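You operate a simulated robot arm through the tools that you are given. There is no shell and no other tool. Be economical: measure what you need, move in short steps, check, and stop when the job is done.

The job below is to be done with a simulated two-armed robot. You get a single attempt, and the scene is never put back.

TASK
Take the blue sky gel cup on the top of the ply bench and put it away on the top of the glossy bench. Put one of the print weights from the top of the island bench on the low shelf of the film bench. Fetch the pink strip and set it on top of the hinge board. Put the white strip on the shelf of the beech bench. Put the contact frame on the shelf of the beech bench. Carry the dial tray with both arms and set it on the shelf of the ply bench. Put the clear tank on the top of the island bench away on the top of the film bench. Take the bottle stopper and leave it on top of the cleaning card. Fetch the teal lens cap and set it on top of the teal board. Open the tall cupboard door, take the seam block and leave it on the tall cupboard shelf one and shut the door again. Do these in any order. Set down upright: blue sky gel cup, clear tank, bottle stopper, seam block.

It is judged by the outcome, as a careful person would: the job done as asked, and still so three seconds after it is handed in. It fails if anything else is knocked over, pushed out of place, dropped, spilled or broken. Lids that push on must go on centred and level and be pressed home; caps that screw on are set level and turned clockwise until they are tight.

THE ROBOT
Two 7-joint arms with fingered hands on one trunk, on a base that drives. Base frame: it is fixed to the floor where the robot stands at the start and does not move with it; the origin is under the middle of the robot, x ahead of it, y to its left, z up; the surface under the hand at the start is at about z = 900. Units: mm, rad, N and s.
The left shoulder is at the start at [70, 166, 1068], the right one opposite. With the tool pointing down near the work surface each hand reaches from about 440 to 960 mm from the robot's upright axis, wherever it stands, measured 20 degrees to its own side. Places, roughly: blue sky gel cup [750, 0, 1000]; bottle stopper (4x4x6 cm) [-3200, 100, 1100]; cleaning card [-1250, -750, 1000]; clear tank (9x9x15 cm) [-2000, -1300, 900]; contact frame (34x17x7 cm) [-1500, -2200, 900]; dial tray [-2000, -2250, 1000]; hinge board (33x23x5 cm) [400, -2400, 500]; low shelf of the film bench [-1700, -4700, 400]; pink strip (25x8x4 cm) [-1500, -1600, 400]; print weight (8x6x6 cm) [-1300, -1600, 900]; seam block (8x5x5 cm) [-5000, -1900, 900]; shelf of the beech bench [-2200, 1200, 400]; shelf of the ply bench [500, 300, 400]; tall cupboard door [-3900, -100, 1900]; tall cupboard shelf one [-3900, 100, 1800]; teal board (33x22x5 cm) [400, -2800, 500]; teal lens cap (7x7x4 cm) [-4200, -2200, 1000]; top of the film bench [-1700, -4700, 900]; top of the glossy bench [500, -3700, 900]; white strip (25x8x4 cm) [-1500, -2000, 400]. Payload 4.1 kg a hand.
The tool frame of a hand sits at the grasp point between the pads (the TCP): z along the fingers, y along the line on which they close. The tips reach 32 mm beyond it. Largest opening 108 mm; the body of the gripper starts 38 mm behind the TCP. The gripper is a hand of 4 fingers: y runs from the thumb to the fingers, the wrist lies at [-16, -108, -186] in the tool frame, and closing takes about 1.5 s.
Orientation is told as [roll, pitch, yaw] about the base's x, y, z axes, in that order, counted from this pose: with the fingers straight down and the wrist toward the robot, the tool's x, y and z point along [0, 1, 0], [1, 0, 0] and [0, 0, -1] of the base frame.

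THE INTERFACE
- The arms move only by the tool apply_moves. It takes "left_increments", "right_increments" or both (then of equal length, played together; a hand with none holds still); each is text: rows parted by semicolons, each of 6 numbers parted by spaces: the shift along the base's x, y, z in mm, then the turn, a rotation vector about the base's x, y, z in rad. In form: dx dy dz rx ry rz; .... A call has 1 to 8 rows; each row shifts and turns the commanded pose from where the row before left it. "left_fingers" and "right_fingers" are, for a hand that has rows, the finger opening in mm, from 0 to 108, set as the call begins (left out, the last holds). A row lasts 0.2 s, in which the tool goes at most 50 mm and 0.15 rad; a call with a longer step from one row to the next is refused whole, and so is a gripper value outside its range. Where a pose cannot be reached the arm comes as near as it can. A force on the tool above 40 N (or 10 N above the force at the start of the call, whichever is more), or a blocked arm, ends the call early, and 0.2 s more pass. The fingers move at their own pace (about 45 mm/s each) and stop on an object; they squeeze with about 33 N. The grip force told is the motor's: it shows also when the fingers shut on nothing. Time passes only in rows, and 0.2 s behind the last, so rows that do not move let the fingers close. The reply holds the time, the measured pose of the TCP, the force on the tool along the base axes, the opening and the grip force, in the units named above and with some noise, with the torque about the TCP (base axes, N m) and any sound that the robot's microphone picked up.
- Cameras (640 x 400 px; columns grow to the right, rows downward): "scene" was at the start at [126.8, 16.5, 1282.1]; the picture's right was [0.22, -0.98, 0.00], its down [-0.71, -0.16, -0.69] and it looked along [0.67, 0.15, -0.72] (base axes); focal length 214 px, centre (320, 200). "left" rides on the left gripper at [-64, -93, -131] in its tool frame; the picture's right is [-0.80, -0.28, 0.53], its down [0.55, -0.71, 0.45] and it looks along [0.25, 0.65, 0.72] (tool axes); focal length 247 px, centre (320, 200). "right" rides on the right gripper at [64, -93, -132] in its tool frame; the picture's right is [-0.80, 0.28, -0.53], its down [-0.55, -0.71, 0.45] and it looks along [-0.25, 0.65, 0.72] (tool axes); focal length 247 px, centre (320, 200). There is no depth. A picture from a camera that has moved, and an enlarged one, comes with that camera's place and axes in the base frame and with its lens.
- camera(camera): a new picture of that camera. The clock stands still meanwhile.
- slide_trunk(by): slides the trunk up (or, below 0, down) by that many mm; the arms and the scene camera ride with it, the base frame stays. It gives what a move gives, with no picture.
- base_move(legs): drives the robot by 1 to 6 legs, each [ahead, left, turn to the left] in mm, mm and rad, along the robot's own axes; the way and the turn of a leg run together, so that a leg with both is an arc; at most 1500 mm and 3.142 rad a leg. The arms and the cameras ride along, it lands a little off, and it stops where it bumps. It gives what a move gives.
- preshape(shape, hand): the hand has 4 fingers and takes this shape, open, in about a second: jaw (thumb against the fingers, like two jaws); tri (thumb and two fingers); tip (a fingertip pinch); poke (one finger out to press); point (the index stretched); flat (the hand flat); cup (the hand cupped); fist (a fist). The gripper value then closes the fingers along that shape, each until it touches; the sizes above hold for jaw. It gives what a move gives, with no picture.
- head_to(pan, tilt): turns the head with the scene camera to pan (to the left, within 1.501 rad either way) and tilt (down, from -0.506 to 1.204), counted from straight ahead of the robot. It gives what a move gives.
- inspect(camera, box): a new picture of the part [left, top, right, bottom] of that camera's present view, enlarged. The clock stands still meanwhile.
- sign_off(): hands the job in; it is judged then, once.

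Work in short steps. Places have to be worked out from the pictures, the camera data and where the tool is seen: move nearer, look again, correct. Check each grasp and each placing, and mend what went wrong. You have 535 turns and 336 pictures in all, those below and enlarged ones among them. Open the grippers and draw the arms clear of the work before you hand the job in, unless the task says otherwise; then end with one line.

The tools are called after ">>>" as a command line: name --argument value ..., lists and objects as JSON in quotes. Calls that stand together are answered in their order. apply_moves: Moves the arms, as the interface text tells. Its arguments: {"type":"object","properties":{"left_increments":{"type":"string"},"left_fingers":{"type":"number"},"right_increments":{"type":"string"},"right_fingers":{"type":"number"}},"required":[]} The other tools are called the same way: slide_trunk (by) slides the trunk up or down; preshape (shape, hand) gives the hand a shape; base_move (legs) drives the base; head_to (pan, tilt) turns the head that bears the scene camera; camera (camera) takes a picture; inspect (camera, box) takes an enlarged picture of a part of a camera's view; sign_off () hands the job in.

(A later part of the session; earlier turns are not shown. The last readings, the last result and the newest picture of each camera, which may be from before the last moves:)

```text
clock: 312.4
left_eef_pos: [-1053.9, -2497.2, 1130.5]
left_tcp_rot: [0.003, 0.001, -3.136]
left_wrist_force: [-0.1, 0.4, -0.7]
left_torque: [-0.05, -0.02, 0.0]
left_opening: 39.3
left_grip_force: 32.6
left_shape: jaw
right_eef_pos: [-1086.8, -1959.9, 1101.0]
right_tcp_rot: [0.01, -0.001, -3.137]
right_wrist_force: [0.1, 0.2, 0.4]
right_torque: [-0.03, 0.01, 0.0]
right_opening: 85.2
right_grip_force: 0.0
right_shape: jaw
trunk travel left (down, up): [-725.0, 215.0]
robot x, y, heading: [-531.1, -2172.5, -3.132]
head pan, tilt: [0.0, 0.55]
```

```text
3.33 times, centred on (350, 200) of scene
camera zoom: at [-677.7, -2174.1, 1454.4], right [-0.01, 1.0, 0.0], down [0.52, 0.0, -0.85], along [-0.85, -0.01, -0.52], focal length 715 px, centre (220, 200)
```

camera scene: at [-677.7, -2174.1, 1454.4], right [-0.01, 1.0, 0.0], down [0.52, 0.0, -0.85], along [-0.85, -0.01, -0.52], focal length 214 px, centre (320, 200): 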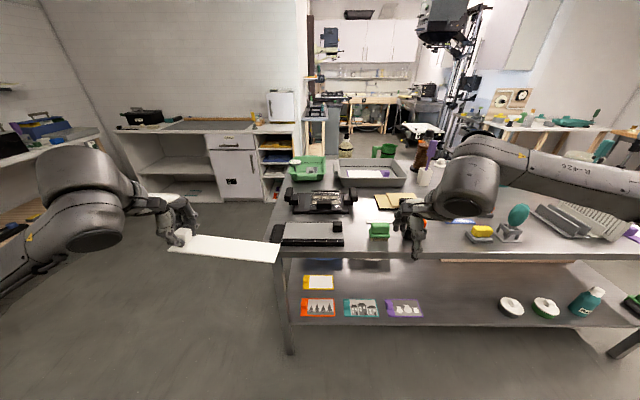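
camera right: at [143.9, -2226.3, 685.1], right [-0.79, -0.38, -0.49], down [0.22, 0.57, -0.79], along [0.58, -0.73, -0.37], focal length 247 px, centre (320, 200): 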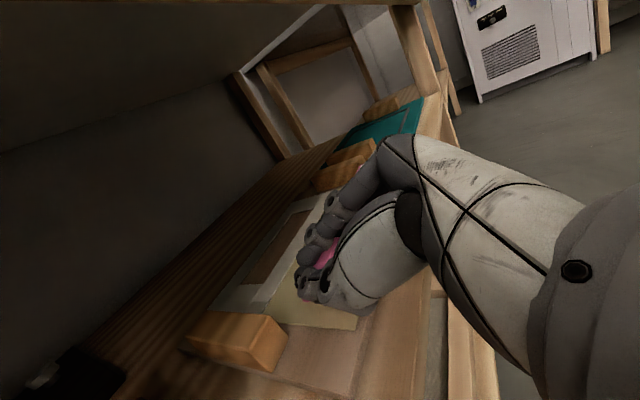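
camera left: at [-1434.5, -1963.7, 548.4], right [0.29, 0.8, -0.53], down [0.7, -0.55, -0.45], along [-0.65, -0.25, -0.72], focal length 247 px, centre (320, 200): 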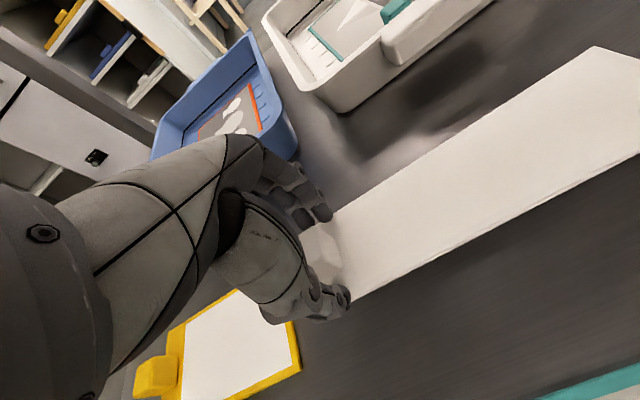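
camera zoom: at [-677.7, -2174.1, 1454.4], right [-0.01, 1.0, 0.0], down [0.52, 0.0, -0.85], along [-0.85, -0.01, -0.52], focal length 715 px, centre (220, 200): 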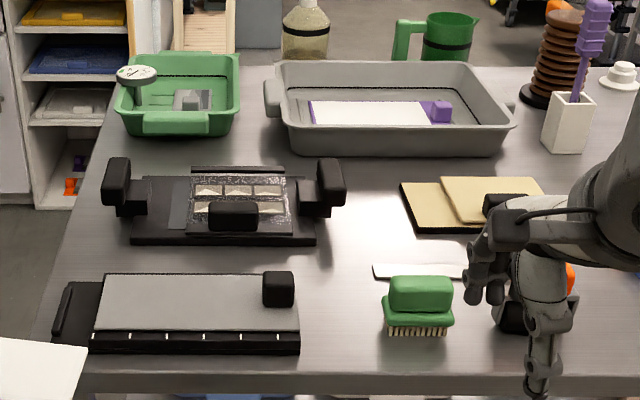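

The contact frame is the rear black frame with two upright handles, which suits a two-handed lift. First I'll deliver the white strip: drive around to the beech bench facing +y.

>>> base_move --legs '[[0, 0, -1.58], [1500, 0, 0], [640, 0, 0], [0, 1500, 0], [0, 170, 0]]'

>>> head_to --pan 0.0 --tilt 0.6

>>> camera --camera "scene"

```text
clock: 334.9
left_eef_pos: [-2525.6, 480.4, 1131.1]
left_tcp_rot: [0.002, 0.003, 1.579]
left_wrist_force: [-0.1, -0.8, -1.0]
left_torque: [-0.03, 0.04, -0.01]
left_opening: 38.9
left_grip_force: 33.0
left_shape: jaw
right_eef_pos: [-1988.7, 513.3, 1101.6]
right_tcp_rot: [0.009, -0.001, 1.577]
right_wrist_force: [0.2, -0.8, -0.4]
right_torque: [0.01, 0.0, 0.0]
right_opening: 84.8
right_grip_force: 0.1
right_shape: jaw
trunk travel left (down, up): [-725.0, 215.0]
robot x, y, heading: [-2201.1, -35.2, 1.582]
head pan, tilt: [0.0, 0.55]
```

```text
clock: 335.5
left_eef_pos: [-2526.3, 480.0, 1131.2]
left_tcp_rot: [-0.001, 0.001, 1.58]
left_wrist_force: [0.2, 0.9, -0.7]
left_torque: [0.01, 0.02, 0.01]
left_opening: 38.9
left_grip_force: 33.7
left_shape: jaw
right_eef_pos: [-1990.0, 514.7, 1101.7]
right_tcp_rot: [0.011, 0.0, 1.576]
right_wrist_force: [0.1, -0.2, 0.0]
right_torque: [-0.01, 0.05, 0.0]
right_opening: 85.0
right_grip_force: 0.0
right_shape: jaw
trunk travel left (down, up): [-725.0, 215.0]
robot x, y, heading: [-2199.0, -36.5, 1.588]
head pan, tilt: [0.0, 0.6]
```

```text
200 pictures are left
camera scene: at [-2203.5, 99.9, 1449.9], right [1.0, 0.01, 0.0], down [0.01, -0.56, -0.83], along [-0.01, 0.82, -0.56], focal length 214 px, centre (320, 200)
```

scene: 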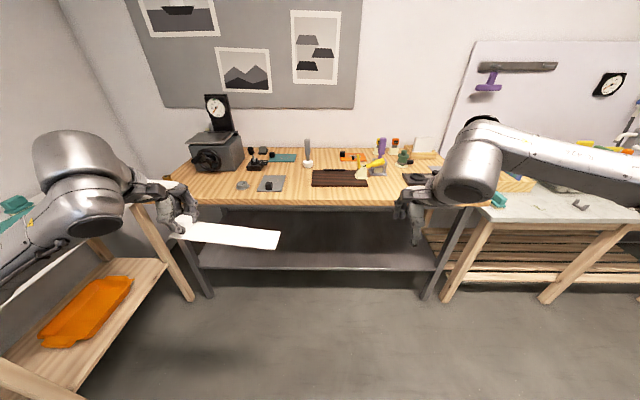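

The beech bench shelf is empty. I'll lower the trunk and drive closer, with the right hand pulled back.

>>> apply_moves --right_increments "0 -40 0 0 0 0;0 -30 0 0 0 0"

>>> slide_trunk --by -400

>>> slide_trunk --by -200

>>> base_move --legs '[[280, 0, 0]]'

>>> apply_moves --left_increments "10 40 0 0 0 0;10 40 0 0 0 0;10 40 0 0 0 0;10 40 0 0 0 0"

>>> camera --camera "scene"

>>> camera --camera "left"

```text
clock: 336.1
left_eef_pos: [-2526.0, 480.5, 1131.4]
left_tcp_rot: [0.001, 0.0, 1.578]
left_wrist_force: [-0.4, 0.0, -0.2]
left_torque: [0.01, 0.02, 0.0]
left_opening: 38.9
left_grip_force: 32.4
left_shape: jaw
right_eef_pos: [-1990.7, 442.2, 1102.7]
right_tcp_rot: [0.01, -0.001, 1.576]
right_wrist_force: [-0.3, 0.0, -0.9]
right_torque: [0.02, -0.01, 0.0]
right_opening: 85.1
right_grip_force: 0.1
right_shape: jaw
trunk travel left (down, up): [-725.0, 215.0]
robot x, y, heading: [-2196.8, -36.3, 1.582]
head pan, tilt: [0.0, 0.6]
```

```text
clock: 340.0
left_eef_pos: [-2525.9, 480.8, 731.9]
left_tcp_rot: [0.001, 0.002, 1.577]
left_wrist_force: [-0.5, -0.2, -1.4]
left_torque: [0.0, 0.05, 0.0]
left_opening: 38.6
left_grip_force: 32.9
left_shape: jaw
right_eef_pos: [-1989.4, 442.9, 702.5]
right_tcp_rot: [0.012, 0.001, 1.578]
right_wrist_force: [-0.1, -0.4, 1.2]
right_torque: [0.02, 0.04, 0.0]
right_opening: 84.9
right_grip_force: 0.1
right_shape: jaw
trunk travel left (down, up): [-325.0, 615.0]
robot x, y, heading: [-2199.0, -38.5, 1.583]
head pan, tilt: [0.0, 0.6]
```

```text
clock: 342.1
left_eef_pos: [-2525.1, 480.6, 530.8]
left_tcp_rot: [0.001, 0.001, 1.579]
left_wrist_force: [0.5, -0.3, -0.6]
left_torque: [-0.02, 0.04, -0.01]
left_opening: 38.8
left_grip_force: 33.2
left_shape: jaw
right_eef_pos: [-1989.4, 443.9, 502.6]
right_tcp_rot: [0.01, -0.001, 1.578]
right_wrist_force: [-0.7, 0.5, 0.1]
right_torque: [-0.03, 0.01, -0.03]
right_opening: 85.2
right_grip_force: 0.1
right_shape: jaw
trunk travel left (down, up): [-125.0, 815.0]
robot x, y, heading: [-2199.3, -36.2, 1.581]
head pan, tilt: [0.0, 0.6]
```

```text
clock: 344.1
left_eef_pos: [-2529.0, 760.4, 529.6]
left_tcp_rot: [0.003, 0.0, 1.577]
left_wrist_force: [-0.6, -0.6, -1.3]
left_torque: [0.0, 0.03, -0.04]
left_opening: 38.9
left_grip_force: 32.7
left_shape: jaw
right_eef_pos: [-1991.6, 722.6, 502.1]
right_tcp_rot: [0.011, 0.0, 1.577]
right_wrist_force: [0.3, -0.4, 0.2]
right_torque: [0.01, 0.01, -0.04]
right_opening: 85.0
right_grip_force: 0.0
right_shape: jaw
trunk travel left (down, up): [-125.0, 815.0]
robot x, y, heading: [-2203.0, 241.6, 1.586]
head pan, tilt: [0.0, 0.6]
```

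```text
clock: 345.1
left_eef_pos: [-2488.9, 920.8, 531.6]
left_tcp_rot: [0.002, 0.002, 1.579]
left_wrist_force: [0.5, -0.1, -0.8]
left_torque: [-0.04, 0.05, 0.01]
left_opening: 38.6
left_grip_force: 32.8
left_shape: jaw
right_eef_pos: [-1992.9, 723.1, 502.3]
right_tcp_rot: [0.01, -0.001, 1.575]
right_wrist_force: [-0.9, -0.1, -0.9]
right_torque: [-0.03, -0.03, -0.01]
right_opening: 84.8
right_grip_force: 0.0
right_shape: jaw
trunk travel left (down, up): [-125.0, 815.0]
robot x, y, heading: [-2200.1, 241.7, 1.583]
head pan, tilt: [0.0, 0.6]
```

```text
199 pictures are left
camera scene: at [-2205.8, 379.6, 849.8], right [1.0, 0.01, 0.0], down [0.01, -0.57, -0.82], along [-0.01, 0.82, -0.57], focal length 214 px, centre (320, 200)
```

scene: 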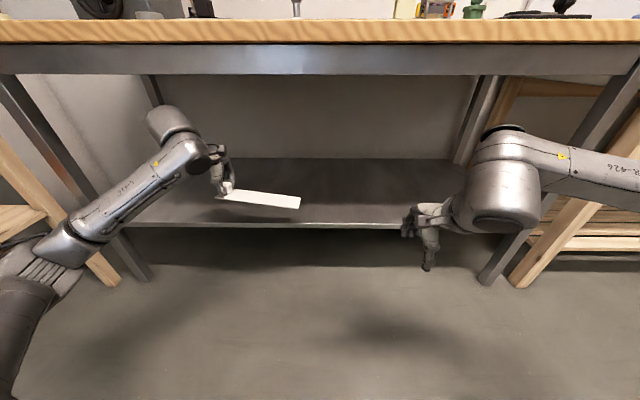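

```text
198 pictures are left
camera left: at [-2424.6, 829.5, 663.3], right [0.8, -0.28, -0.53], down [-0.54, -0.71, -0.45], along [-0.25, 0.65, -0.72], focal length 247 px, centre (320, 200)
```

left: 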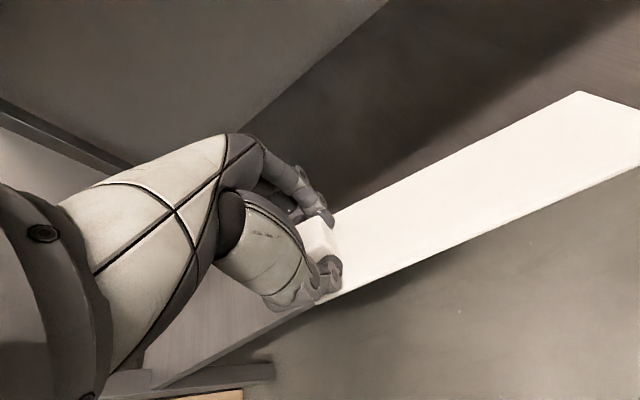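

The shelf works out to z≈350 with its front edge at y≈950. I'll reach in to y≈1080 and lower.

>>> apply_moves --left_increments "5 40 0 0 0 0;5 40 0 0 0 0;0 40 -20 0 0 0;0 40 -25 0 0 0;0 0 -25 0 0 0;0 0 -25 0 0 0;0 0 -20 0 0 0"

>>> camera --camera "left"

>>> inspect --camera "scene" --box '[120, 100, 360, 240]'

```text
clock: 346.7
left_eef_pos: [-2478.4, 1080.8, 416.1]
left_tcp_rot: [0.001, -0.001, 1.578]
left_wrist_force: [0.3, 0.1, 0.4]
left_torque: [0.01, 0.01, -0.04]
left_opening: 38.5
left_grip_force: 32.7
left_shape: jaw
right_eef_pos: [-1992.1, 723.3, 503.0]
right_tcp_rot: [0.01, -0.001, 1.576]
right_wrist_force: [0.6, -0.9, 0.4]
right_torque: [0.02, -0.01, 0.0]
right_opening: 85.0
right_grip_force: 0.0
right_shape: jaw
trunk travel left (down, up): [-125.0, 815.0]
robot x, y, heading: [-2199.8, 243.7, 1.577]
head pan, tilt: [0.0, 0.6]
```

```text
197 pictures are left
camera left: at [-2413.3, 989.6, 547.7], right [0.8, -0.28, -0.53], down [-0.54, -0.71, -0.45], along [-0.25, 0.65, -0.72], focal length 247 px, centre (320, 200)
```

left: 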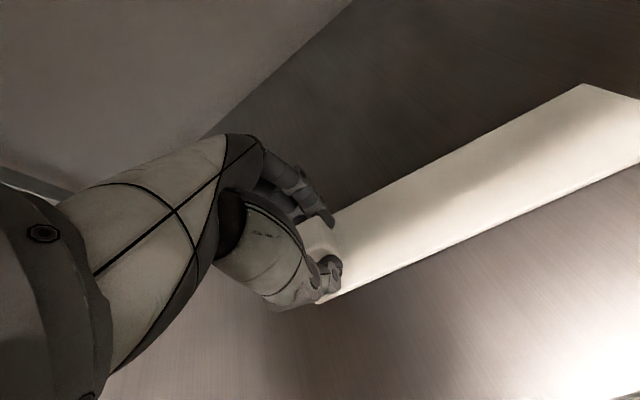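

```text
2.67 times, centred on (240, 170) of scene
camera zoom: at [-2205.7, 379.7, 849.9], right [1.0, 0.01, 0.0], down [0.01, -0.57, -0.82], along [-0.01, 0.82, -0.57], focal length 572 px, centre (533, 280)
```

zoom: 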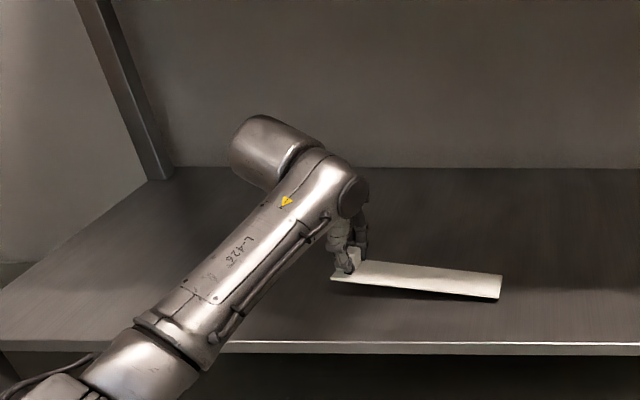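

It's over the shelf with a slight droop. I'll lower it until it touches, then release.

>>> apply_moves --left_increments "0 0 -5 0 0 0;0 0 -5 0 0 0;0 0 -4 0 0 0;0 0 -3 0 0 0;0 0 -3 0 0 0;0 0 -2 0 0 0"

>>> inspect --camera "scene" --box '[120, 100, 360, 240]'

```text
clock: 348.1
left_eef_pos: [-2476.8, 1081.8, 393.6]
left_tcp_rot: [0.002, 0.001, 1.577]
left_wrist_force: [0.4, 0.3, 0.5]
left_torque: [0.06, -0.1, 0.01]
left_opening: 38.3
left_grip_force: 33.2
left_shape: jaw
right_eef_pos: [-1991.9, 723.5, 502.6]
right_tcp_rot: [0.011, 0.0, 1.577]
right_wrist_force: [0.1, -0.7, 0.0]
right_torque: [0.0, -0.01, -0.01]
right_opening: 84.8
right_grip_force: 0.0
right_shape: jaw
trunk travel left (down, up): [-125.0, 815.0]
robot x, y, heading: [-2201.5, 240.3, 1.583]
head pan, tilt: [0.0, 0.6]
```

```text
2.67 times, centred on (240, 170) of scene
camera zoom: at [-2205.7, 379.6, 849.9], right [1.0, 0.01, 0.0], down [0.01, -0.57, -0.82], along [-0.01, 0.82, -0.57], focal length 572 px, centre (533, 280)
```

zoom: 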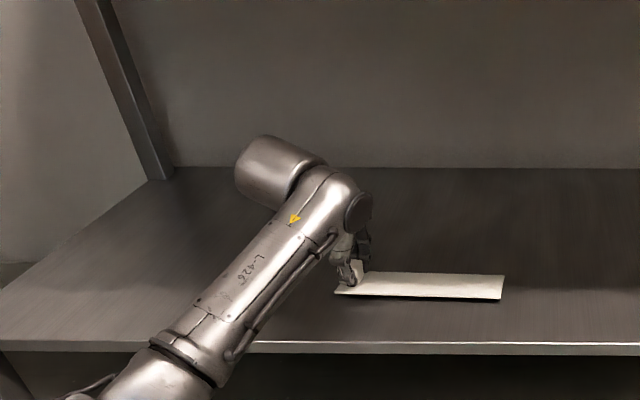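

>>> apply_moves --left_increments "0 0 -2 0 0 0;0 0 -2 0 0 0;0 0 0 0 0 0"

>>> apply_moves --left_increments "0 0 0.5 0 0 0;0 0 0 0 0 0;0 0 0 0 0 0;0 0 0 0 0 0;0 0 15 0 0 0;0 0 30 0 0 0;0 0 40 0 0 0;0 -40 0 0 0 0" --left_fingers 90

>>> apply_moves --left_increments "0 -45 0 0 0 0;0 -45 0 0 0 0;0 -45 0 0 0 0;0 -45 0 0 0 0;0 -45 0 0 0 0;0 -45 0 0 0 0"

>>> inspect --camera "scene" --box '[120, 100, 360, 240]'

```text
clock: 348.9
left_eef_pos: [-2478.6, 1081.0, 391.6]
left_tcp_rot: [0.0, 0.0, 1.58]
left_wrist_force: [-0.1, -1.9, 7.0]
left_torque: [0.21, -0.12, -0.05]
left_opening: 38.4
left_grip_force: 33.3
left_shape: jaw
right_eef_pos: [-1992.5, 722.3, 502.1]
right_tcp_rot: [0.013, 0.001, 1.575]
right_wrist_force: [0.1, -0.2, -0.7]
right_torque: [0.0, -0.01, 0.06]
right_opening: 84.8
right_grip_force: 0.1
right_shape: jaw
trunk travel left (down, up): [-125.0, 815.0]
robot x, y, heading: [-2197.2, 241.7, 1.58]
head pan, tilt: [0.0, 0.6]
```

```text
clock: 350.7
left_eef_pos: [-2476.6, 1039.3, 475.4]
left_tcp_rot: [0.0, -0.001, 1.577]
left_wrist_force: [0.7, 0.3, 0.5]
left_torque: [0.01, 0.03, 0.03]
left_opening: 89.9
left_grip_force: 0.0
left_shape: jaw
right_eef_pos: [-1992.0, 723.0, 501.8]
right_tcp_rot: [0.009, 0.002, 1.576]
right_wrist_force: [-0.4, -0.4, 0.7]
right_torque: [0.0, 0.0, -0.03]
right_opening: 85.0
right_grip_force: 0.1
right_shape: jaw
trunk travel left (down, up): [-125.0, 815.0]
robot x, y, heading: [-2203.9, 242.7, 1.581]
head pan, tilt: [0.0, 0.6]
```

```text
clock: 352.1
left_eef_pos: [-2476.8, 769.4, 475.6]
left_tcp_rot: [0.002, 0.001, 1.577]
left_wrist_force: [-0.1, -0.1, 0.3]
left_torque: [0.0, 0.0, -0.01]
left_opening: 90.0
left_grip_force: 0.1
left_shape: jaw
right_eef_pos: [-1991.5, 723.3, 503.4]
right_tcp_rot: [0.011, -0.001, 1.573]
right_wrist_force: [0.0, 0.7, -0.7]
right_torque: [0.01, 0.01, -0.02]
right_opening: 85.1
right_grip_force: 0.1
right_shape: jaw
trunk travel left (down, up): [-125.0, 815.0]
robot x, y, heading: [-2201.8, 239.6, 1.584]
head pan, tilt: [0.0, 0.6]
```

```text
2.67 times, centred on (240, 170) of scene
camera zoom: at [-2205.5, 379.7, 849.8], right [1.0, 0.01, 0.0], down [0.01, -0.57, -0.82], along [-0.01, 0.82, -0.57], focal length 572 px, centre (533, 280)
```

zoom: 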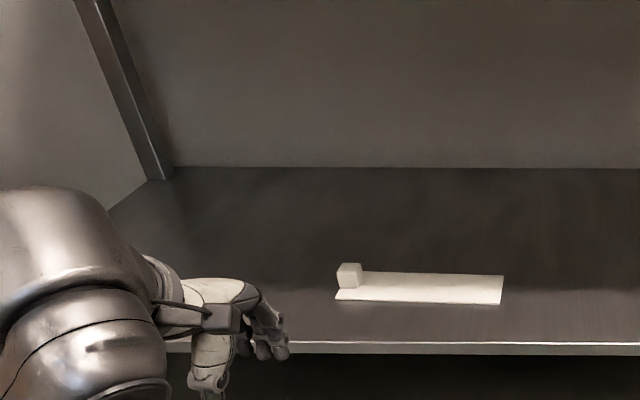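

The white strip is on the beech shelf, so that is done. Next is the bottle stopper at about [-3200, 100, 1100]: back off, raise the trunk and face -x.

>>> base_move --legs '[[-180, 0, 0]]'

>>> slide_trunk --by 400

>>> slide_trunk --by 250

>>> base_move --legs '[[0, 0, 1.56]]'

>>> camera --camera "scene"

```text
clock: 353.6
left_eef_pos: [-2475.7, 589.5, 476.0]
left_tcp_rot: [0.001, 0.003, 1.58]
left_wrist_force: [-0.2, 0.1, 0.8]
left_torque: [0.03, 0.04, -0.01]
left_opening: 89.7
left_grip_force: 0.1
left_shape: jaw
right_eef_pos: [-1988.5, 543.4, 502.0]
right_tcp_rot: [0.01, 0.001, 1.576]
right_wrist_force: [-0.1, -0.2, 1.0]
right_torque: [0.0, -0.02, -0.01]
right_opening: 85.2
right_grip_force: 0.1
right_shape: jaw
trunk travel left (down, up): [-125.0, 815.0]
robot x, y, heading: [-2199.6, 59.7, 1.585]
head pan, tilt: [0.0, 0.6]
```

```text
clock: 357.4
left_eef_pos: [-2475.8, 591.0, 875.8]
left_tcp_rot: [0.003, 0.002, 1.58]
left_wrist_force: [0.4, 0.0, -0.2]
left_torque: [0.01, 0.01, -0.02]
left_opening: 89.6
left_grip_force: 0.1
left_shape: jaw
right_eef_pos: [-1989.6, 543.6, 901.5]
right_tcp_rot: [0.01, -0.001, 1.576]
right_wrist_force: [0.3, -0.1, -0.7]
right_torque: [0.02, -0.01, 0.0]
right_opening: 84.9
right_grip_force: 0.1
right_shape: jaw
trunk travel left (down, up): [-525.0, 415.0]
robot x, y, heading: [-2200.5, 63.9, 1.583]
head pan, tilt: [0.0, 0.6]
```

```text
clock: 360.0
left_eef_pos: [-2475.2, 589.1, 1126.2]
left_tcp_rot: [0.002, 0.003, 1.579]
left_wrist_force: [0.7, -0.5, -0.3]
left_torque: [-0.01, -0.02, 0.01]
left_opening: 89.8
left_grip_force: 0.1
left_shape: jaw
right_eef_pos: [-1990.2, 544.0, 1151.0]
right_tcp_rot: [0.009, -0.001, 1.576]
right_wrist_force: [-0.5, -0.2, -0.2]
right_torque: [-0.02, 0.0, -0.01]
right_opening: 85.0
right_grip_force: 0.1
right_shape: jaw
trunk travel left (down, up): [-775.0, 165.0]
robot x, y, heading: [-2198.9, 57.8, 1.582]
head pan, tilt: [0.0, 0.6]
```

```text
clock: 364.2
left_eef_pos: [-2734.1, -205.8, 1125.6]
left_tcp_rot: [0.002, 0.0, 3.133]
left_wrist_force: [0.1, 0.1, 0.3]
left_torque: [0.01, 0.0, 0.02]
left_opening: 89.8
left_grip_force: 0.1
left_shape: jaw
right_eef_pos: [-2678.0, 280.0, 1151.6]
right_tcp_rot: [0.01, 0.0, 3.129]
right_wrist_force: [-0.7, -0.4, 0.1]
right_torque: [0.01, 0.01, 0.01]
right_opening: 85.0
right_grip_force: 0.1
right_shape: jaw
trunk travel left (down, up): [-775.0, 165.0]
robot x, y, heading: [-2199.1, 62.4, 3.14]
head pan, tilt: [0.0, 0.6]
```

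```text
193 pictures are left
camera scene: at [-2340.9, 61.7, 1499.9], right [0.01, 1.0, 0.0], down [0.57, 0.0, -0.82], along [-0.82, 0.0, -0.57], focal length 214 px, centre (320, 200)
```

scene: 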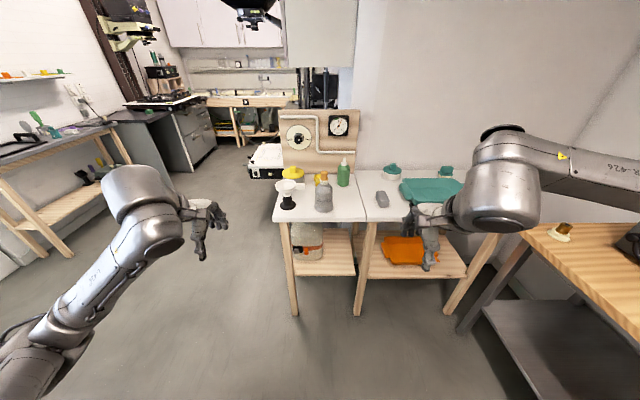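

>>> inspect --camera "scene" --box '[230, 100, 480, 260]'

```text
2.50 times, centred on (355, 180) of scene
camera zoom: at [-2340.9, 61.7, 1499.9], right [0.01, 1.0, 0.0], down [0.57, 0.0, -0.82], along [-0.82, 0.0, -0.57], focal length 536 px, centre (232, 250)
```

zoom: 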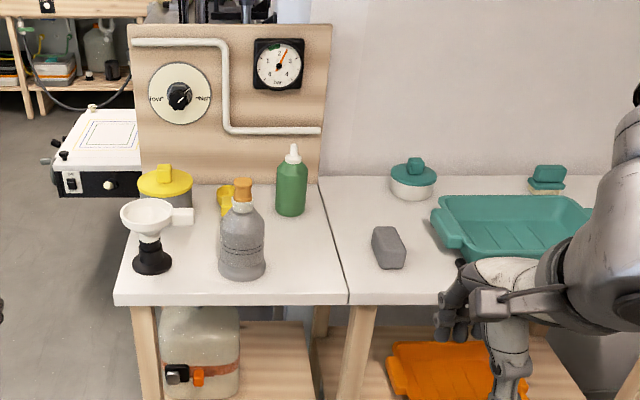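

The stopper is the brown cork in the grey bottle, at about [-3155, 80], top at z≈1085. I'll drive 200 closer and bring the right hand above it.

>>> base_move --legs '[[200, 0, 0]]'

>>> apply_moves --right_increments "-30 -37 5 0 0 0;-30 -37 5 0 0 0;-30 -37 5 0 0 0;-30 -37 5 0 0 0;-30 -37 5 0 0 0;-30 -15 0 0 0 0;-30 0 0 0 0 0"

>>> camera --camera "right"

>>> inspect --camera "scene" --box '[250, 120, 430, 280]'

```text
clock: 365.8
left_eef_pos: [-2932.0, -202.0, 1126.4]
left_tcp_rot: [0.002, 0.0, 3.134]
left_wrist_force: [0.3, -0.5, 0.4]
left_torque: [-0.01, -0.02, 0.01]
left_opening: 89.8
left_grip_force: 0.1
left_shape: jaw
right_eef_pos: [-2878.5, 281.7, 1153.2]
right_tcp_rot: [0.01, 0.0, 3.129]
right_wrist_force: [-0.4, -0.1, -0.1]
right_torque: [0.01, 0.0, 0.01]
right_opening: 84.9
right_grip_force: 0.1
right_shape: jaw
trunk travel left (down, up): [-775.0, 165.0]
robot x, y, heading: [-2404.6, 65.6, 3.138]
head pan, tilt: [0.0, 0.6]
```

```text
clock: 367.4
left_eef_pos: [-2934.6, -202.6, 1126.8]
left_tcp_rot: [0.001, 0.002, 3.133]
left_wrist_force: [-0.5, 0.5, 0.5]
left_torque: [0.0, 0.02, 0.0]
left_opening: 89.7
left_grip_force: 0.1
left_shape: jaw
right_eef_pos: [-3091.2, 81.1, 1177.7]
right_tcp_rot: [0.009, 0.0, 3.13]
right_wrist_force: [-0.3, 0.2, 0.3]
right_torque: [-0.02, 0.04, -0.02]
right_opening: 85.0
right_grip_force: 0.0
right_shape: jaw
trunk travel left (down, up): [-775.0, 165.0]
robot x, y, heading: [-2403.2, 63.0, 3.138]
head pan, tilt: [0.0, 0.6]
```

```text
191 pictures are left
camera right: at [-2998.7, 18.0, 1309.1], right [-0.27, 0.81, 0.52], down [0.71, 0.54, -0.45], along [-0.65, 0.25, -0.72], focal length 247 px, centre (320, 200)
```

right: 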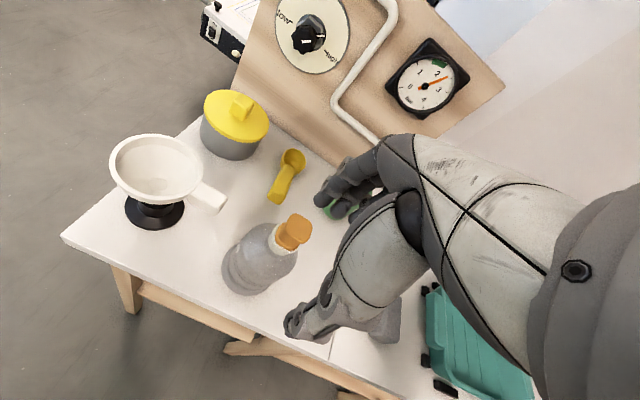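

```text
2.50 times, centred on (340, 200) of scene
camera zoom: at [-2541.9, 62.7, 1499.7], right [0.01, 1.0, 0.0], down [0.57, 0.0, -0.82], along [-0.82, 0.0, -0.57], focal length 536 px, centre (270, 200)
```

zoom: 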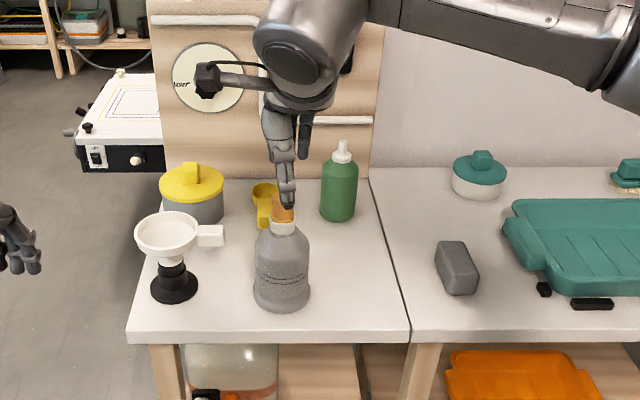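

Triangulating puts the stopper at about [-3168, 90], top at z≈1065. I'll move above it, a little lower, and look.

>>> apply_moves --right_increments "-38 3 0 0 0 0;-38 4 0 0 0 0;0 0 -25 0 0 0;0 0 -20 0 0 0"

>>> camera --camera "right"

>>> inspect --camera "scene" --box '[300, 150, 380, 250]'

```text
clock: 368.4
left_eef_pos: [-2933.9, -203.6, 1125.1]
left_tcp_rot: [0.002, 0.002, 3.132]
left_wrist_force: [-0.5, 0.4, 0.1]
left_torque: [0.0, 0.01, 0.03]
left_opening: 89.8
left_grip_force: 0.0
left_shape: jaw
right_eef_pos: [-3164.5, 87.6, 1130.6]
right_tcp_rot: [0.012, 0.0, 3.131]
right_wrist_force: [0.1, -0.4, -1.0]
right_torque: [0.02, -0.01, 0.0]
right_opening: 84.9
right_grip_force: 0.0
right_shape: jaw
trunk travel left (down, up): [-775.0, 165.0]
robot x, y, heading: [-2399.5, 62.4, 3.134]
head pan, tilt: [0.0, 0.6]
```

```text
189 pictures are left
camera right: at [-3073.4, 25.0, 1263.5], right [-0.27, 0.81, 0.52], down [0.71, 0.54, -0.45], along [-0.65, 0.25, -0.72], focal length 247 px, centre (320, 200)
```

right: 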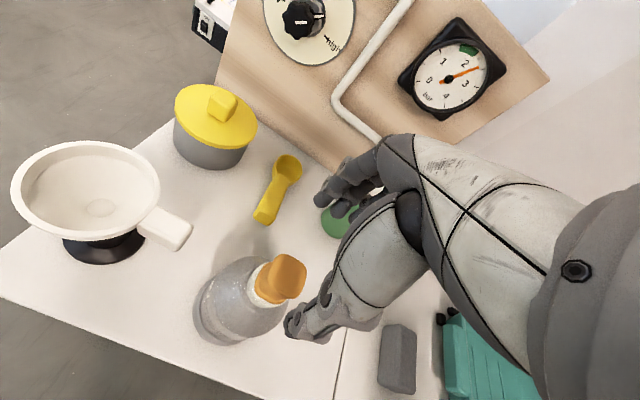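

```text
4.00 times, centred on (340, 200) of scene
camera zoom: at [-2541.9, 62.7, 1499.8], right [0.01, 1.0, 0.0], down [0.57, 0.0, -0.82], along [-0.82, 0.0, -0.57], focal length 858 px, centre (240, 200)
```

zoom: 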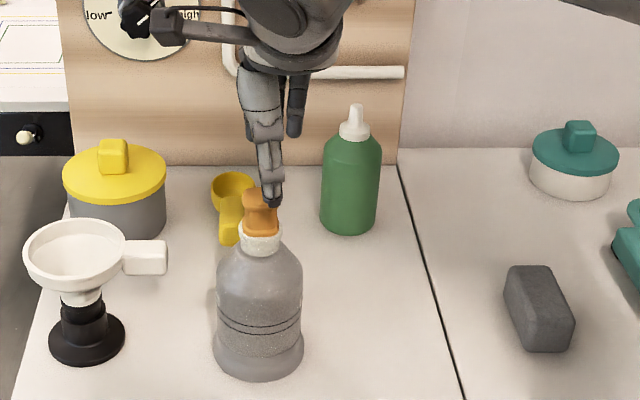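

The tool axis lines up with the stopper. I'll descend so the tips reach around its head.

>>> apply_moves --right_increments "0 -3 -25 0 0 0;0 0 -20 0 0 0;0 0 -14 0 0 0"

>>> camera --camera "right"

>>> inspect --camera "scene" --box '[300, 150, 380, 250]'

```text
clock: 369.2
left_eef_pos: [-2932.9, -201.8, 1126.5]
left_tcp_rot: [0.001, 0.0, 3.133]
left_wrist_force: [0.5, -0.3, -0.1]
left_torque: [-0.01, 0.02, -0.02]
left_opening: 89.8
left_grip_force: 0.0
left_shape: jaw
right_eef_pos: [-3163.9, 85.3, 1072.9]
right_tcp_rot: [0.011, 0.001, 3.129]
right_wrist_force: [0.0, -0.3, -0.3]
right_torque: [0.04, 0.01, 0.0]
right_opening: 84.9
right_grip_force: 0.1
right_shape: jaw
trunk travel left (down, up): [-775.0, 165.0]
robot x, y, heading: [-2400.8, 65.4, 3.138]
head pan, tilt: [0.0, 0.6]
```

```text
187 pictures are left
camera right: at [-3073.0, 21.8, 1205.4], right [-0.27, 0.81, 0.52], down [0.71, 0.54, -0.45], along [-0.65, 0.25, -0.72], focal length 247 px, centre (320, 200)
```

right: 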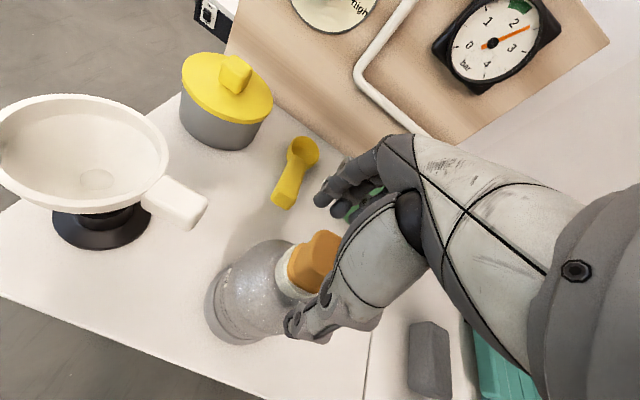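

```text
4.00 times, centred on (340, 200) of scene
camera zoom: at [-2541.0, 62.6, 1499.9], right [0.01, 1.0, 0.0], down [0.57, 0.0, -0.82], along [-0.82, 0.0, -0.57], focal length 858 px, centre (240, 200)
```

zoom: 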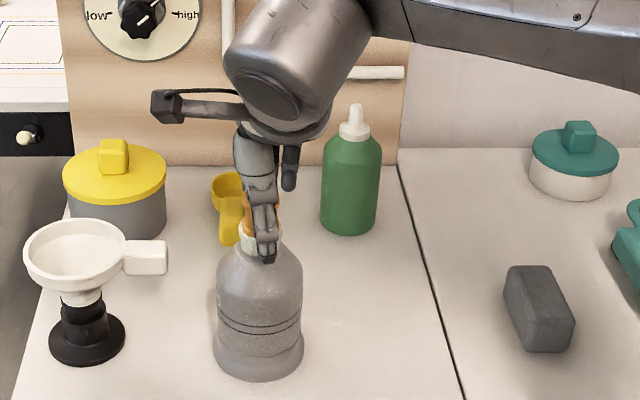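

The stopper head is between thumb and fingers. I'll close.

>>> apply_moves --right_increments "0 -3 -4 0 0 0;0 0 0 0 0 0;0 0 0 0 0 0;0 0 0 0 0 0;0 0 0 0 0 0;0 0 0 0 0 0;0 0 0 0 0 0;0 0 0 0 0 0" --right_fingers 5

>>> camera --camera "right"

>>> inspect --camera "scene" --box '[300, 150, 380, 250]'

```text
clock: 371.0
left_eef_pos: [-2933.1, -202.3, 1126.1]
left_tcp_rot: [0.003, 0.003, 3.134]
left_wrist_force: [-0.9, 0.0, -0.2]
left_torque: [-0.06, 0.0, 0.0]
left_opening: 89.9
left_grip_force: 0.0
left_shape: jaw
right_eef_pos: [-3163.3, 81.8, 1068.4]
right_tcp_rot: [0.01, -0.001, 3.131]
right_wrist_force: [-0.9, 0.9, 0.1]
right_torque: [0.0, 0.0, -0.06]
right_opening: 28.5
right_grip_force: 32.8
right_shape: jaw
trunk travel left (down, up): [-775.0, 165.0]
robot x, y, heading: [-2400.4, 65.9, 3.139]
head pan, tilt: [0.0, 0.6]
```

```text
185 pictures are left
camera right: at [-3073.2, 19.0, 1201.5], right [-0.27, 0.81, 0.52], down [0.71, 0.54, -0.45], along [-0.65, 0.25, -0.72], focal length 247 px, centre (320, 200)
```

right: 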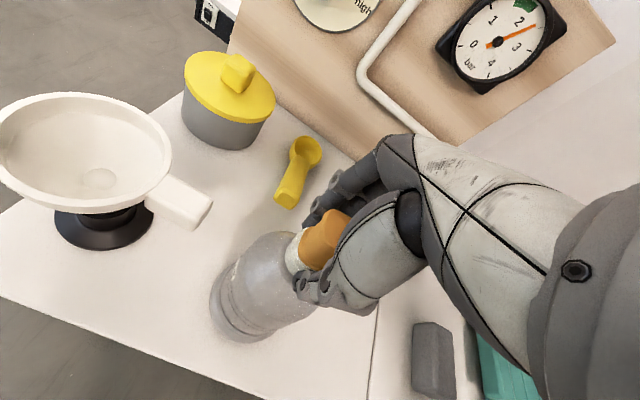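

```text
4.00 times, centred on (340, 200) of scene
camera zoom: at [-2541.3, 62.7, 1499.8], right [0.01, 1.0, 0.0], down [0.57, 0.0, -0.82], along [-0.82, 0.0, -0.57], focal length 858 px, centre (240, 200)
```

zoom: 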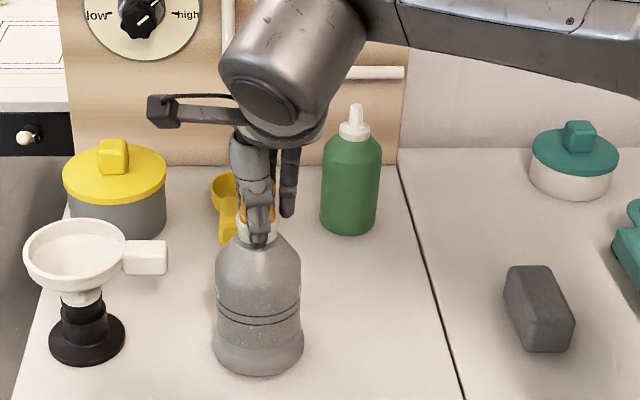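

Gripped at 28.5 mm and the bottle hasn't moved. I'll pull straight up slowly.

>>> apply_moves --right_increments "0 0 5 0 0 0;0 0 5 0 0 0;0 0 6 0 0 0;0 0 8 0 0 0"

>>> inspect --camera "scene" --box '[300, 150, 380, 250]'

```text
clock: 372.0
left_eef_pos: [-2934.0, -202.4, 1124.8]
left_tcp_rot: [0.002, 0.0, 3.131]
left_wrist_force: [-0.8, -0.1, -0.2]
left_torque: [0.04, 0.0, 0.0]
left_opening: 89.8
left_grip_force: 0.0
left_shape: jaw
right_eef_pos: [-3163.6, 81.9, 1094.0]
right_tcp_rot: [0.01, 0.001, 3.131]
right_wrist_force: [-0.4, 0.3, -2.1]
right_torque: [-0.05, 0.02, 0.01]
right_opening: 28.5
right_grip_force: 33.2
right_shape: jaw
trunk travel left (down, up): [-775.0, 165.0]
robot x, y, heading: [-2402.7, 59.8, 3.133]
head pan, tilt: [0.0, 0.6]
```

```text
4.00 times, centred on (340, 200) of scene
camera zoom: at [-2541.0, 62.5, 1499.8], right [0.01, 1.0, 0.0], down [0.57, 0.0, -0.82], along [-0.82, 0.0, -0.57], focal length 858 px, centre (240, 200)
```

zoom: 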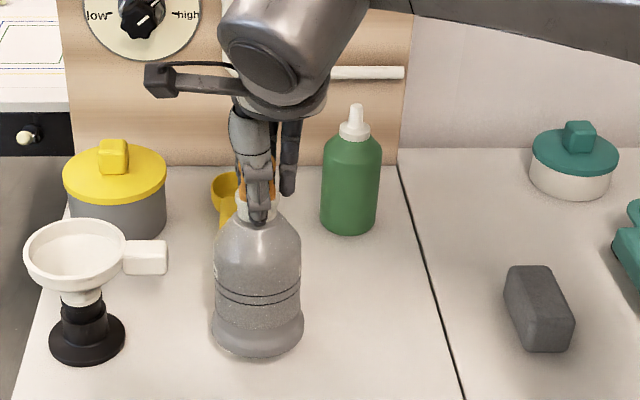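

The whole bottle came up, likely because the fingertips also caught the bottle lip. I'll lower it back exactly and re-grip higher.

>>> apply_moves --right_increments "0 0 -10 0 0 0;0 0 -8 0 0 0;0 0 -4 0 0 0;0 0 -2 0 0 0"

>>> inspect --camera "scene" --box '[300, 150, 380, 250]'

```text
clock: 373.0
left_eef_pos: [-2933.8, -204.7, 1125.4]
left_tcp_rot: [0.002, 0.0, 3.133]
left_wrist_force: [0.9, 0.1, 1.1]
left_torque: [0.02, 0.0, 0.01]
left_opening: 89.8
left_grip_force: 0.0
left_shape: jaw
right_eef_pos: [-3165.2, 82.6, 1069.5]
right_tcp_rot: [0.01, -0.001, 3.129]
right_wrist_force: [0.2, 0.5, -1.8]
right_torque: [0.04, 0.06, 0.0]
right_opening: 28.5
right_grip_force: 32.8
right_shape: jaw
trunk travel left (down, up): [-775.0, 165.0]
robot x, y, heading: [-2401.2, 63.7, 3.137]
head pan, tilt: [0.0, 0.6]
```

```text
4.00 times, centred on (340, 200) of scene
camera zoom: at [-2541.1, 62.6, 1499.9], right [0.01, 1.0, 0.0], down [0.57, 0.0, -0.82], along [-0.82, 0.0, -0.57], focal length 858 px, centre (240, 200)
```

zoom: 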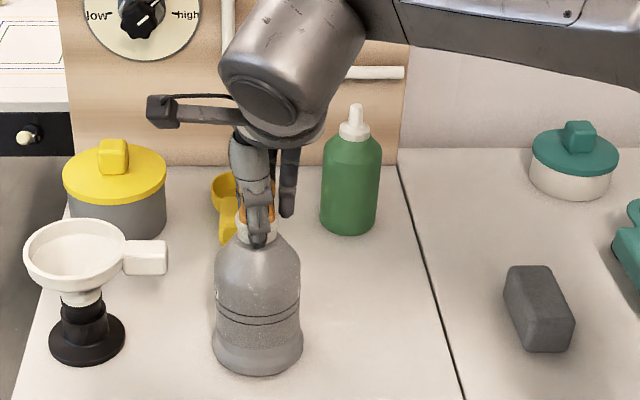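

>>> apply_moves --right_increments "0 0 -1.5 0 0 0;0 0 -1 0 0 0;0 0 -1 0 0 0"

>>> apply_moves --right_increments "0 0 0 0 0 0;0 0 0 0 0 0;0 0 0 0 0 0;0 0 0 0 0 0;0 0 0 0 0 0" --right_fingers 75

>>> inspect --camera "right" --box '[180, 180, 380, 360]'

```text
clock: 373.8
left_eef_pos: [-2932.4, -202.0, 1127.7]
left_tcp_rot: [0.001, -0.003, 3.133]
left_wrist_force: [-0.3, 0.4, 1.0]
left_torque: [0.0, 0.02, 0.01]
left_opening: 89.8
left_grip_force: 0.0
left_shape: jaw
right_eef_pos: [-3162.6, 82.0, 1067.8]
right_tcp_rot: [0.012, -0.003, 3.129]
right_wrist_force: [2.0, -0.1, 11.3]
right_torque: [-0.01, 0.03, -0.01]
right_opening: 28.8
right_grip_force: 32.8
right_shape: jaw
trunk travel left (down, up): [-775.0, 165.0]
robot x, y, heading: [-2399.4, 60.2, 3.136]
head pan, tilt: [0.0, 0.6]
```

```text
clock: 375.0
left_eef_pos: [-2933.2, -202.9, 1124.6]
left_tcp_rot: [0.002, -0.001, 3.133]
left_wrist_force: [1.0, -0.4, -0.6]
left_torque: [0.03, 0.03, -0.03]
left_opening: 89.8
left_grip_force: 0.0
left_shape: jaw
right_eef_pos: [-3164.1, 82.4, 1065.7]
right_tcp_rot: [0.012, 0.0, 3.13]
right_wrist_force: [-0.5, 0.4, -0.9]
right_torque: [0.0, -0.01, -0.02]
right_opening: 74.7
right_grip_force: 0.0
right_shape: jaw
trunk travel left (down, up): [-775.0, 165.0]
robot x, y, heading: [-2400.5, 62.2, 3.139]
head pan, tilt: [0.0, 0.6]
```

```text
2.22 times, centred on (280, 270) of right
camera zoom: at [-3072.9, 18.7, 1197.6], right [-0.27, 0.81, 0.52], down [0.71, 0.54, -0.45], along [-0.65, 0.25, -0.72], focal length 549 px, centre (409, 44)
```

zoom: 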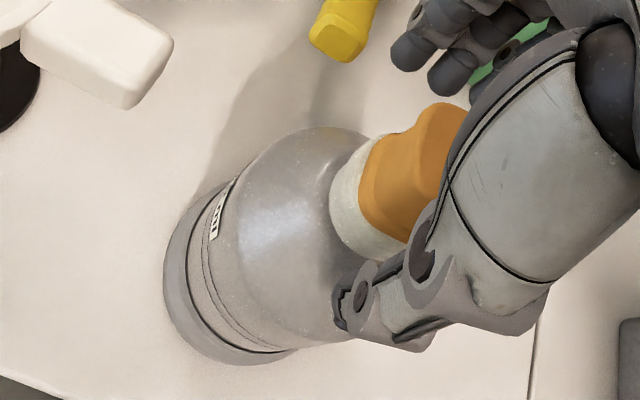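

The thumb tip sat on the cream neck. I'll raise 17 mm so only the orange head is gripped, and close again.

>>> apply_moves --right_increments "0 0 9 0 0 0;-2 0 8 0 0 0;0 0 0 0 0 0"

>>> apply_moves --right_increments "0 0 0 0 0 0;0 0 0 0 0 0;0 0 0 0 0 0;0 0 0 0 0 0;0 0 0 0 0 0;0 0 0 0 0 0;0 0 0 0 0 0;0 0 0 0 0 0" --right_fingers 5

>>> inspect --camera "right" --box '[180, 180, 380, 360]'

```text
clock: 375.8
left_eef_pos: [-2932.9, -202.8, 1126.0]
left_tcp_rot: [0.0, 0.001, 3.133]
left_wrist_force: [-0.5, 0.2, 0.1]
left_torque: [0.01, 0.02, 0.0]
left_opening: 89.7
left_grip_force: 0.1
left_shape: jaw
right_eef_pos: [-3167.0, 81.0, 1082.8]
right_tcp_rot: [0.011, 0.001, 3.129]
right_wrist_force: [0.9, 0.5, -1.0]
right_torque: [-0.01, -0.02, -0.01]
right_opening: 74.6
right_grip_force: 0.1
right_shape: jaw
trunk travel left (down, up): [-775.0, 165.0]
robot x, y, heading: [-2402.4, 60.6, 3.138]
head pan, tilt: [0.0, 0.6]
```

```text
clock: 377.6
left_eef_pos: [-2933.0, -203.0, 1126.5]
left_tcp_rot: [0.002, 0.003, 3.134]
left_wrist_force: [0.3, -0.6, 0.2]
left_torque: [0.0, -0.02, -0.01]
left_opening: 89.9
left_grip_force: 0.1
left_shape: jaw
right_eef_pos: [-3165.7, 82.5, 1082.5]
right_tcp_rot: [0.01, 0.001, 3.128]
right_wrist_force: [0.7, 0.0, -0.3]
right_torque: [0.06, -0.03, 0.0]
right_opening: 26.5
right_grip_force: 33.2
right_shape: jaw
trunk travel left (down, up): [-775.0, 165.0]
robot x, y, heading: [-2403.0, 62.7, 3.137]
head pan, tilt: [0.0, 0.6]
```

```text
2.22 times, centred on (280, 270) of right
camera zoom: at [-3075.0, 18.9, 1214.7], right [-0.27, 0.81, 0.52], down [0.71, 0.54, -0.45], along [-0.65, 0.25, -0.72], focal length 549 px, centre (409, 44)
```

zoom: 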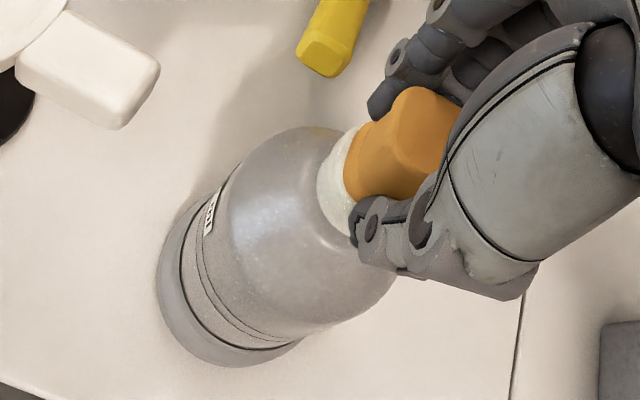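

Now only the orange head is gripped. I'll pull slowly and watch the bottle.

>>> apply_moves --right_increments "0 0 4 0 0 0;0 0 4 0 0 0;0 0 5 0 0 0"

>>> inspect --camera "scene" --box '[300, 150, 380, 250]'

```text
clock: 378.4
left_eef_pos: [-2933.7, -203.6, 1125.2]
left_tcp_rot: [0.0, 0.002, 3.133]
left_wrist_force: [0.0, 0.2, 0.0]
left_torque: [0.02, -0.01, -0.03]
left_opening: 89.9
left_grip_force: 0.1
left_shape: jaw
right_eef_pos: [-3166.2, 82.9, 1094.7]
right_tcp_rot: [0.012, 0.002, 3.129]
right_wrist_force: [0.9, -0.2, -1.6]
right_torque: [0.01, 0.0, -0.02]
right_opening: 26.5
right_grip_force: 32.7
right_shape: jaw
trunk travel left (down, up): [-775.0, 165.0]
robot x, y, heading: [-2397.3, 63.4, 3.138]
head pan, tilt: [0.0, 0.6]
```

```text
4.00 times, centred on (340, 200) of scene
camera zoom: at [-2541.4, 62.6, 1499.8], right [0.01, 1.0, 0.0], down [0.57, 0.0, -0.82], along [-0.82, 0.0, -0.57], focal length 858 px, centre (240, 200)
```

zoom: 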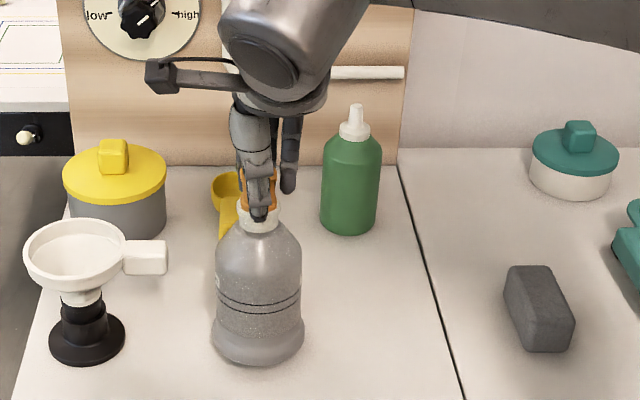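

The bottle still comes along, so the stopper is tight and the other hand must hold the bottle. I'll set it down again, keeping my grip on the stopper, and turn the left hand for a side grip.

>>> apply_moves --right_increments "0 0 -6 0 0 0;0 0 -5 0 0 0;0 0 -2 0 0 0;0 0 -1 0 0 0" --left_increments "0 0 0 0 0 -0.14;0 0 0 0 0 -0.14;0 0 0 0 0 -0.14;0 0 0 0 0 -0.14"

>>> apply_moves --left_increments "0 0 0 0 0 -0.145;0 0 0 0 0 -0.145;0 0 0 0 0 -0.145;0 0 0 0 0 -0.145;0 0 0 0 0 -0.145;0 0 0 0 0 -0.145;0 0 0 0 0 -0.141;0 0 0 0 0 0"

>>> apply_moves --left_increments "0 0 0 0 0.15 0;0 0 0 0 0.15 0;0 0 0 0 0.15 0;0 0 0 0 0.15 0;0 0 0 0 0.15 0;0 0 0 0 0.15 0;0 0 0 0 0.15 0;0 0 0 0 0.15 0"

>>> camera --camera "scene"

```text
clock: 379.4
left_eef_pos: [-2933.4, -203.3, 1126.9]
left_tcp_rot: [-0.001, 0.001, 2.572]
left_wrist_force: [0.6, 0.8, 0.0]
left_torque: [-0.01, 0.01, 0.0]
left_opening: 89.4
left_grip_force: 0.1
left_shape: jaw
right_eef_pos: [-3166.5, 81.3, 1082.7]
right_tcp_rot: [0.012, 0.0, 3.129]
right_wrist_force: [0.7, -0.5, 2.4]
right_torque: [0.01, 0.05, 0.02]
right_opening: 26.6
right_grip_force: 33.2
right_shape: jaw
trunk travel left (down, up): [-775.0, 165.0]
robot x, y, heading: [-2401.5, 63.5, 3.138]
head pan, tilt: [0.0, 0.6]
```

```text
clock: 381.2
left_eef_pos: [-2931.3, -203.1, 1127.3]
left_tcp_rot: [0.002, 0.001, 1.561]
left_wrist_force: [0.2, 0.4, 0.2]
left_torque: [-0.02, 0.03, -0.03]
left_opening: 89.8
left_grip_force: 0.0
left_shape: jaw
right_eef_pos: [-3165.2, 83.3, 1081.7]
right_tcp_rot: [0.01, 0.0, 3.13]
right_wrist_force: [0.8, 0.1, 4.3]
right_torque: [-0.02, 0.04, -0.01]
right_opening: 26.4
right_grip_force: 32.8
right_shape: jaw
trunk travel left (down, up): [-775.0, 165.0]
robot x, y, heading: [-2398.7, 61.4, 3.137]
head pan, tilt: [0.0, 0.6]
```

```text
clock: 383.0
left_eef_pos: [-2932.5, -203.3, 1125.8]
left_tcp_rot: [1.203, 0.006, 1.567]
left_wrist_force: [-0.3, 0.4, 0.0]
left_torque: [-0.02, 0.01, -0.03]
left_opening: 89.9
left_grip_force: 0.3
left_shape: jaw
right_eef_pos: [-3165.7, 82.3, 1081.3]
right_tcp_rot: [0.01, -0.001, 3.129]
right_wrist_force: [0.4, 0.3, 3.5]
right_torque: [0.02, 0.07, -0.01]
right_opening: 26.6
right_grip_force: 33.2
right_shape: jaw
trunk travel left (down, up): [-775.0, 165.0]
robot x, y, heading: [-2404.3, 60.4, 3.134]
head pan, tilt: [0.0, 0.6]
```

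```text
178 pictures are left
camera scene: at [-2540.2, 61.9, 1500.0], right [0.01, 1.0, 0.0], down [0.56, 0.0, -0.83], along [-0.83, 0.0, -0.56], focal length 214 px, centre (320, 200)
```

scene: 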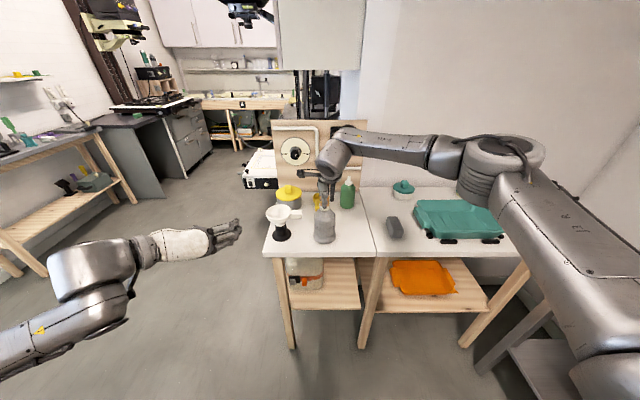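

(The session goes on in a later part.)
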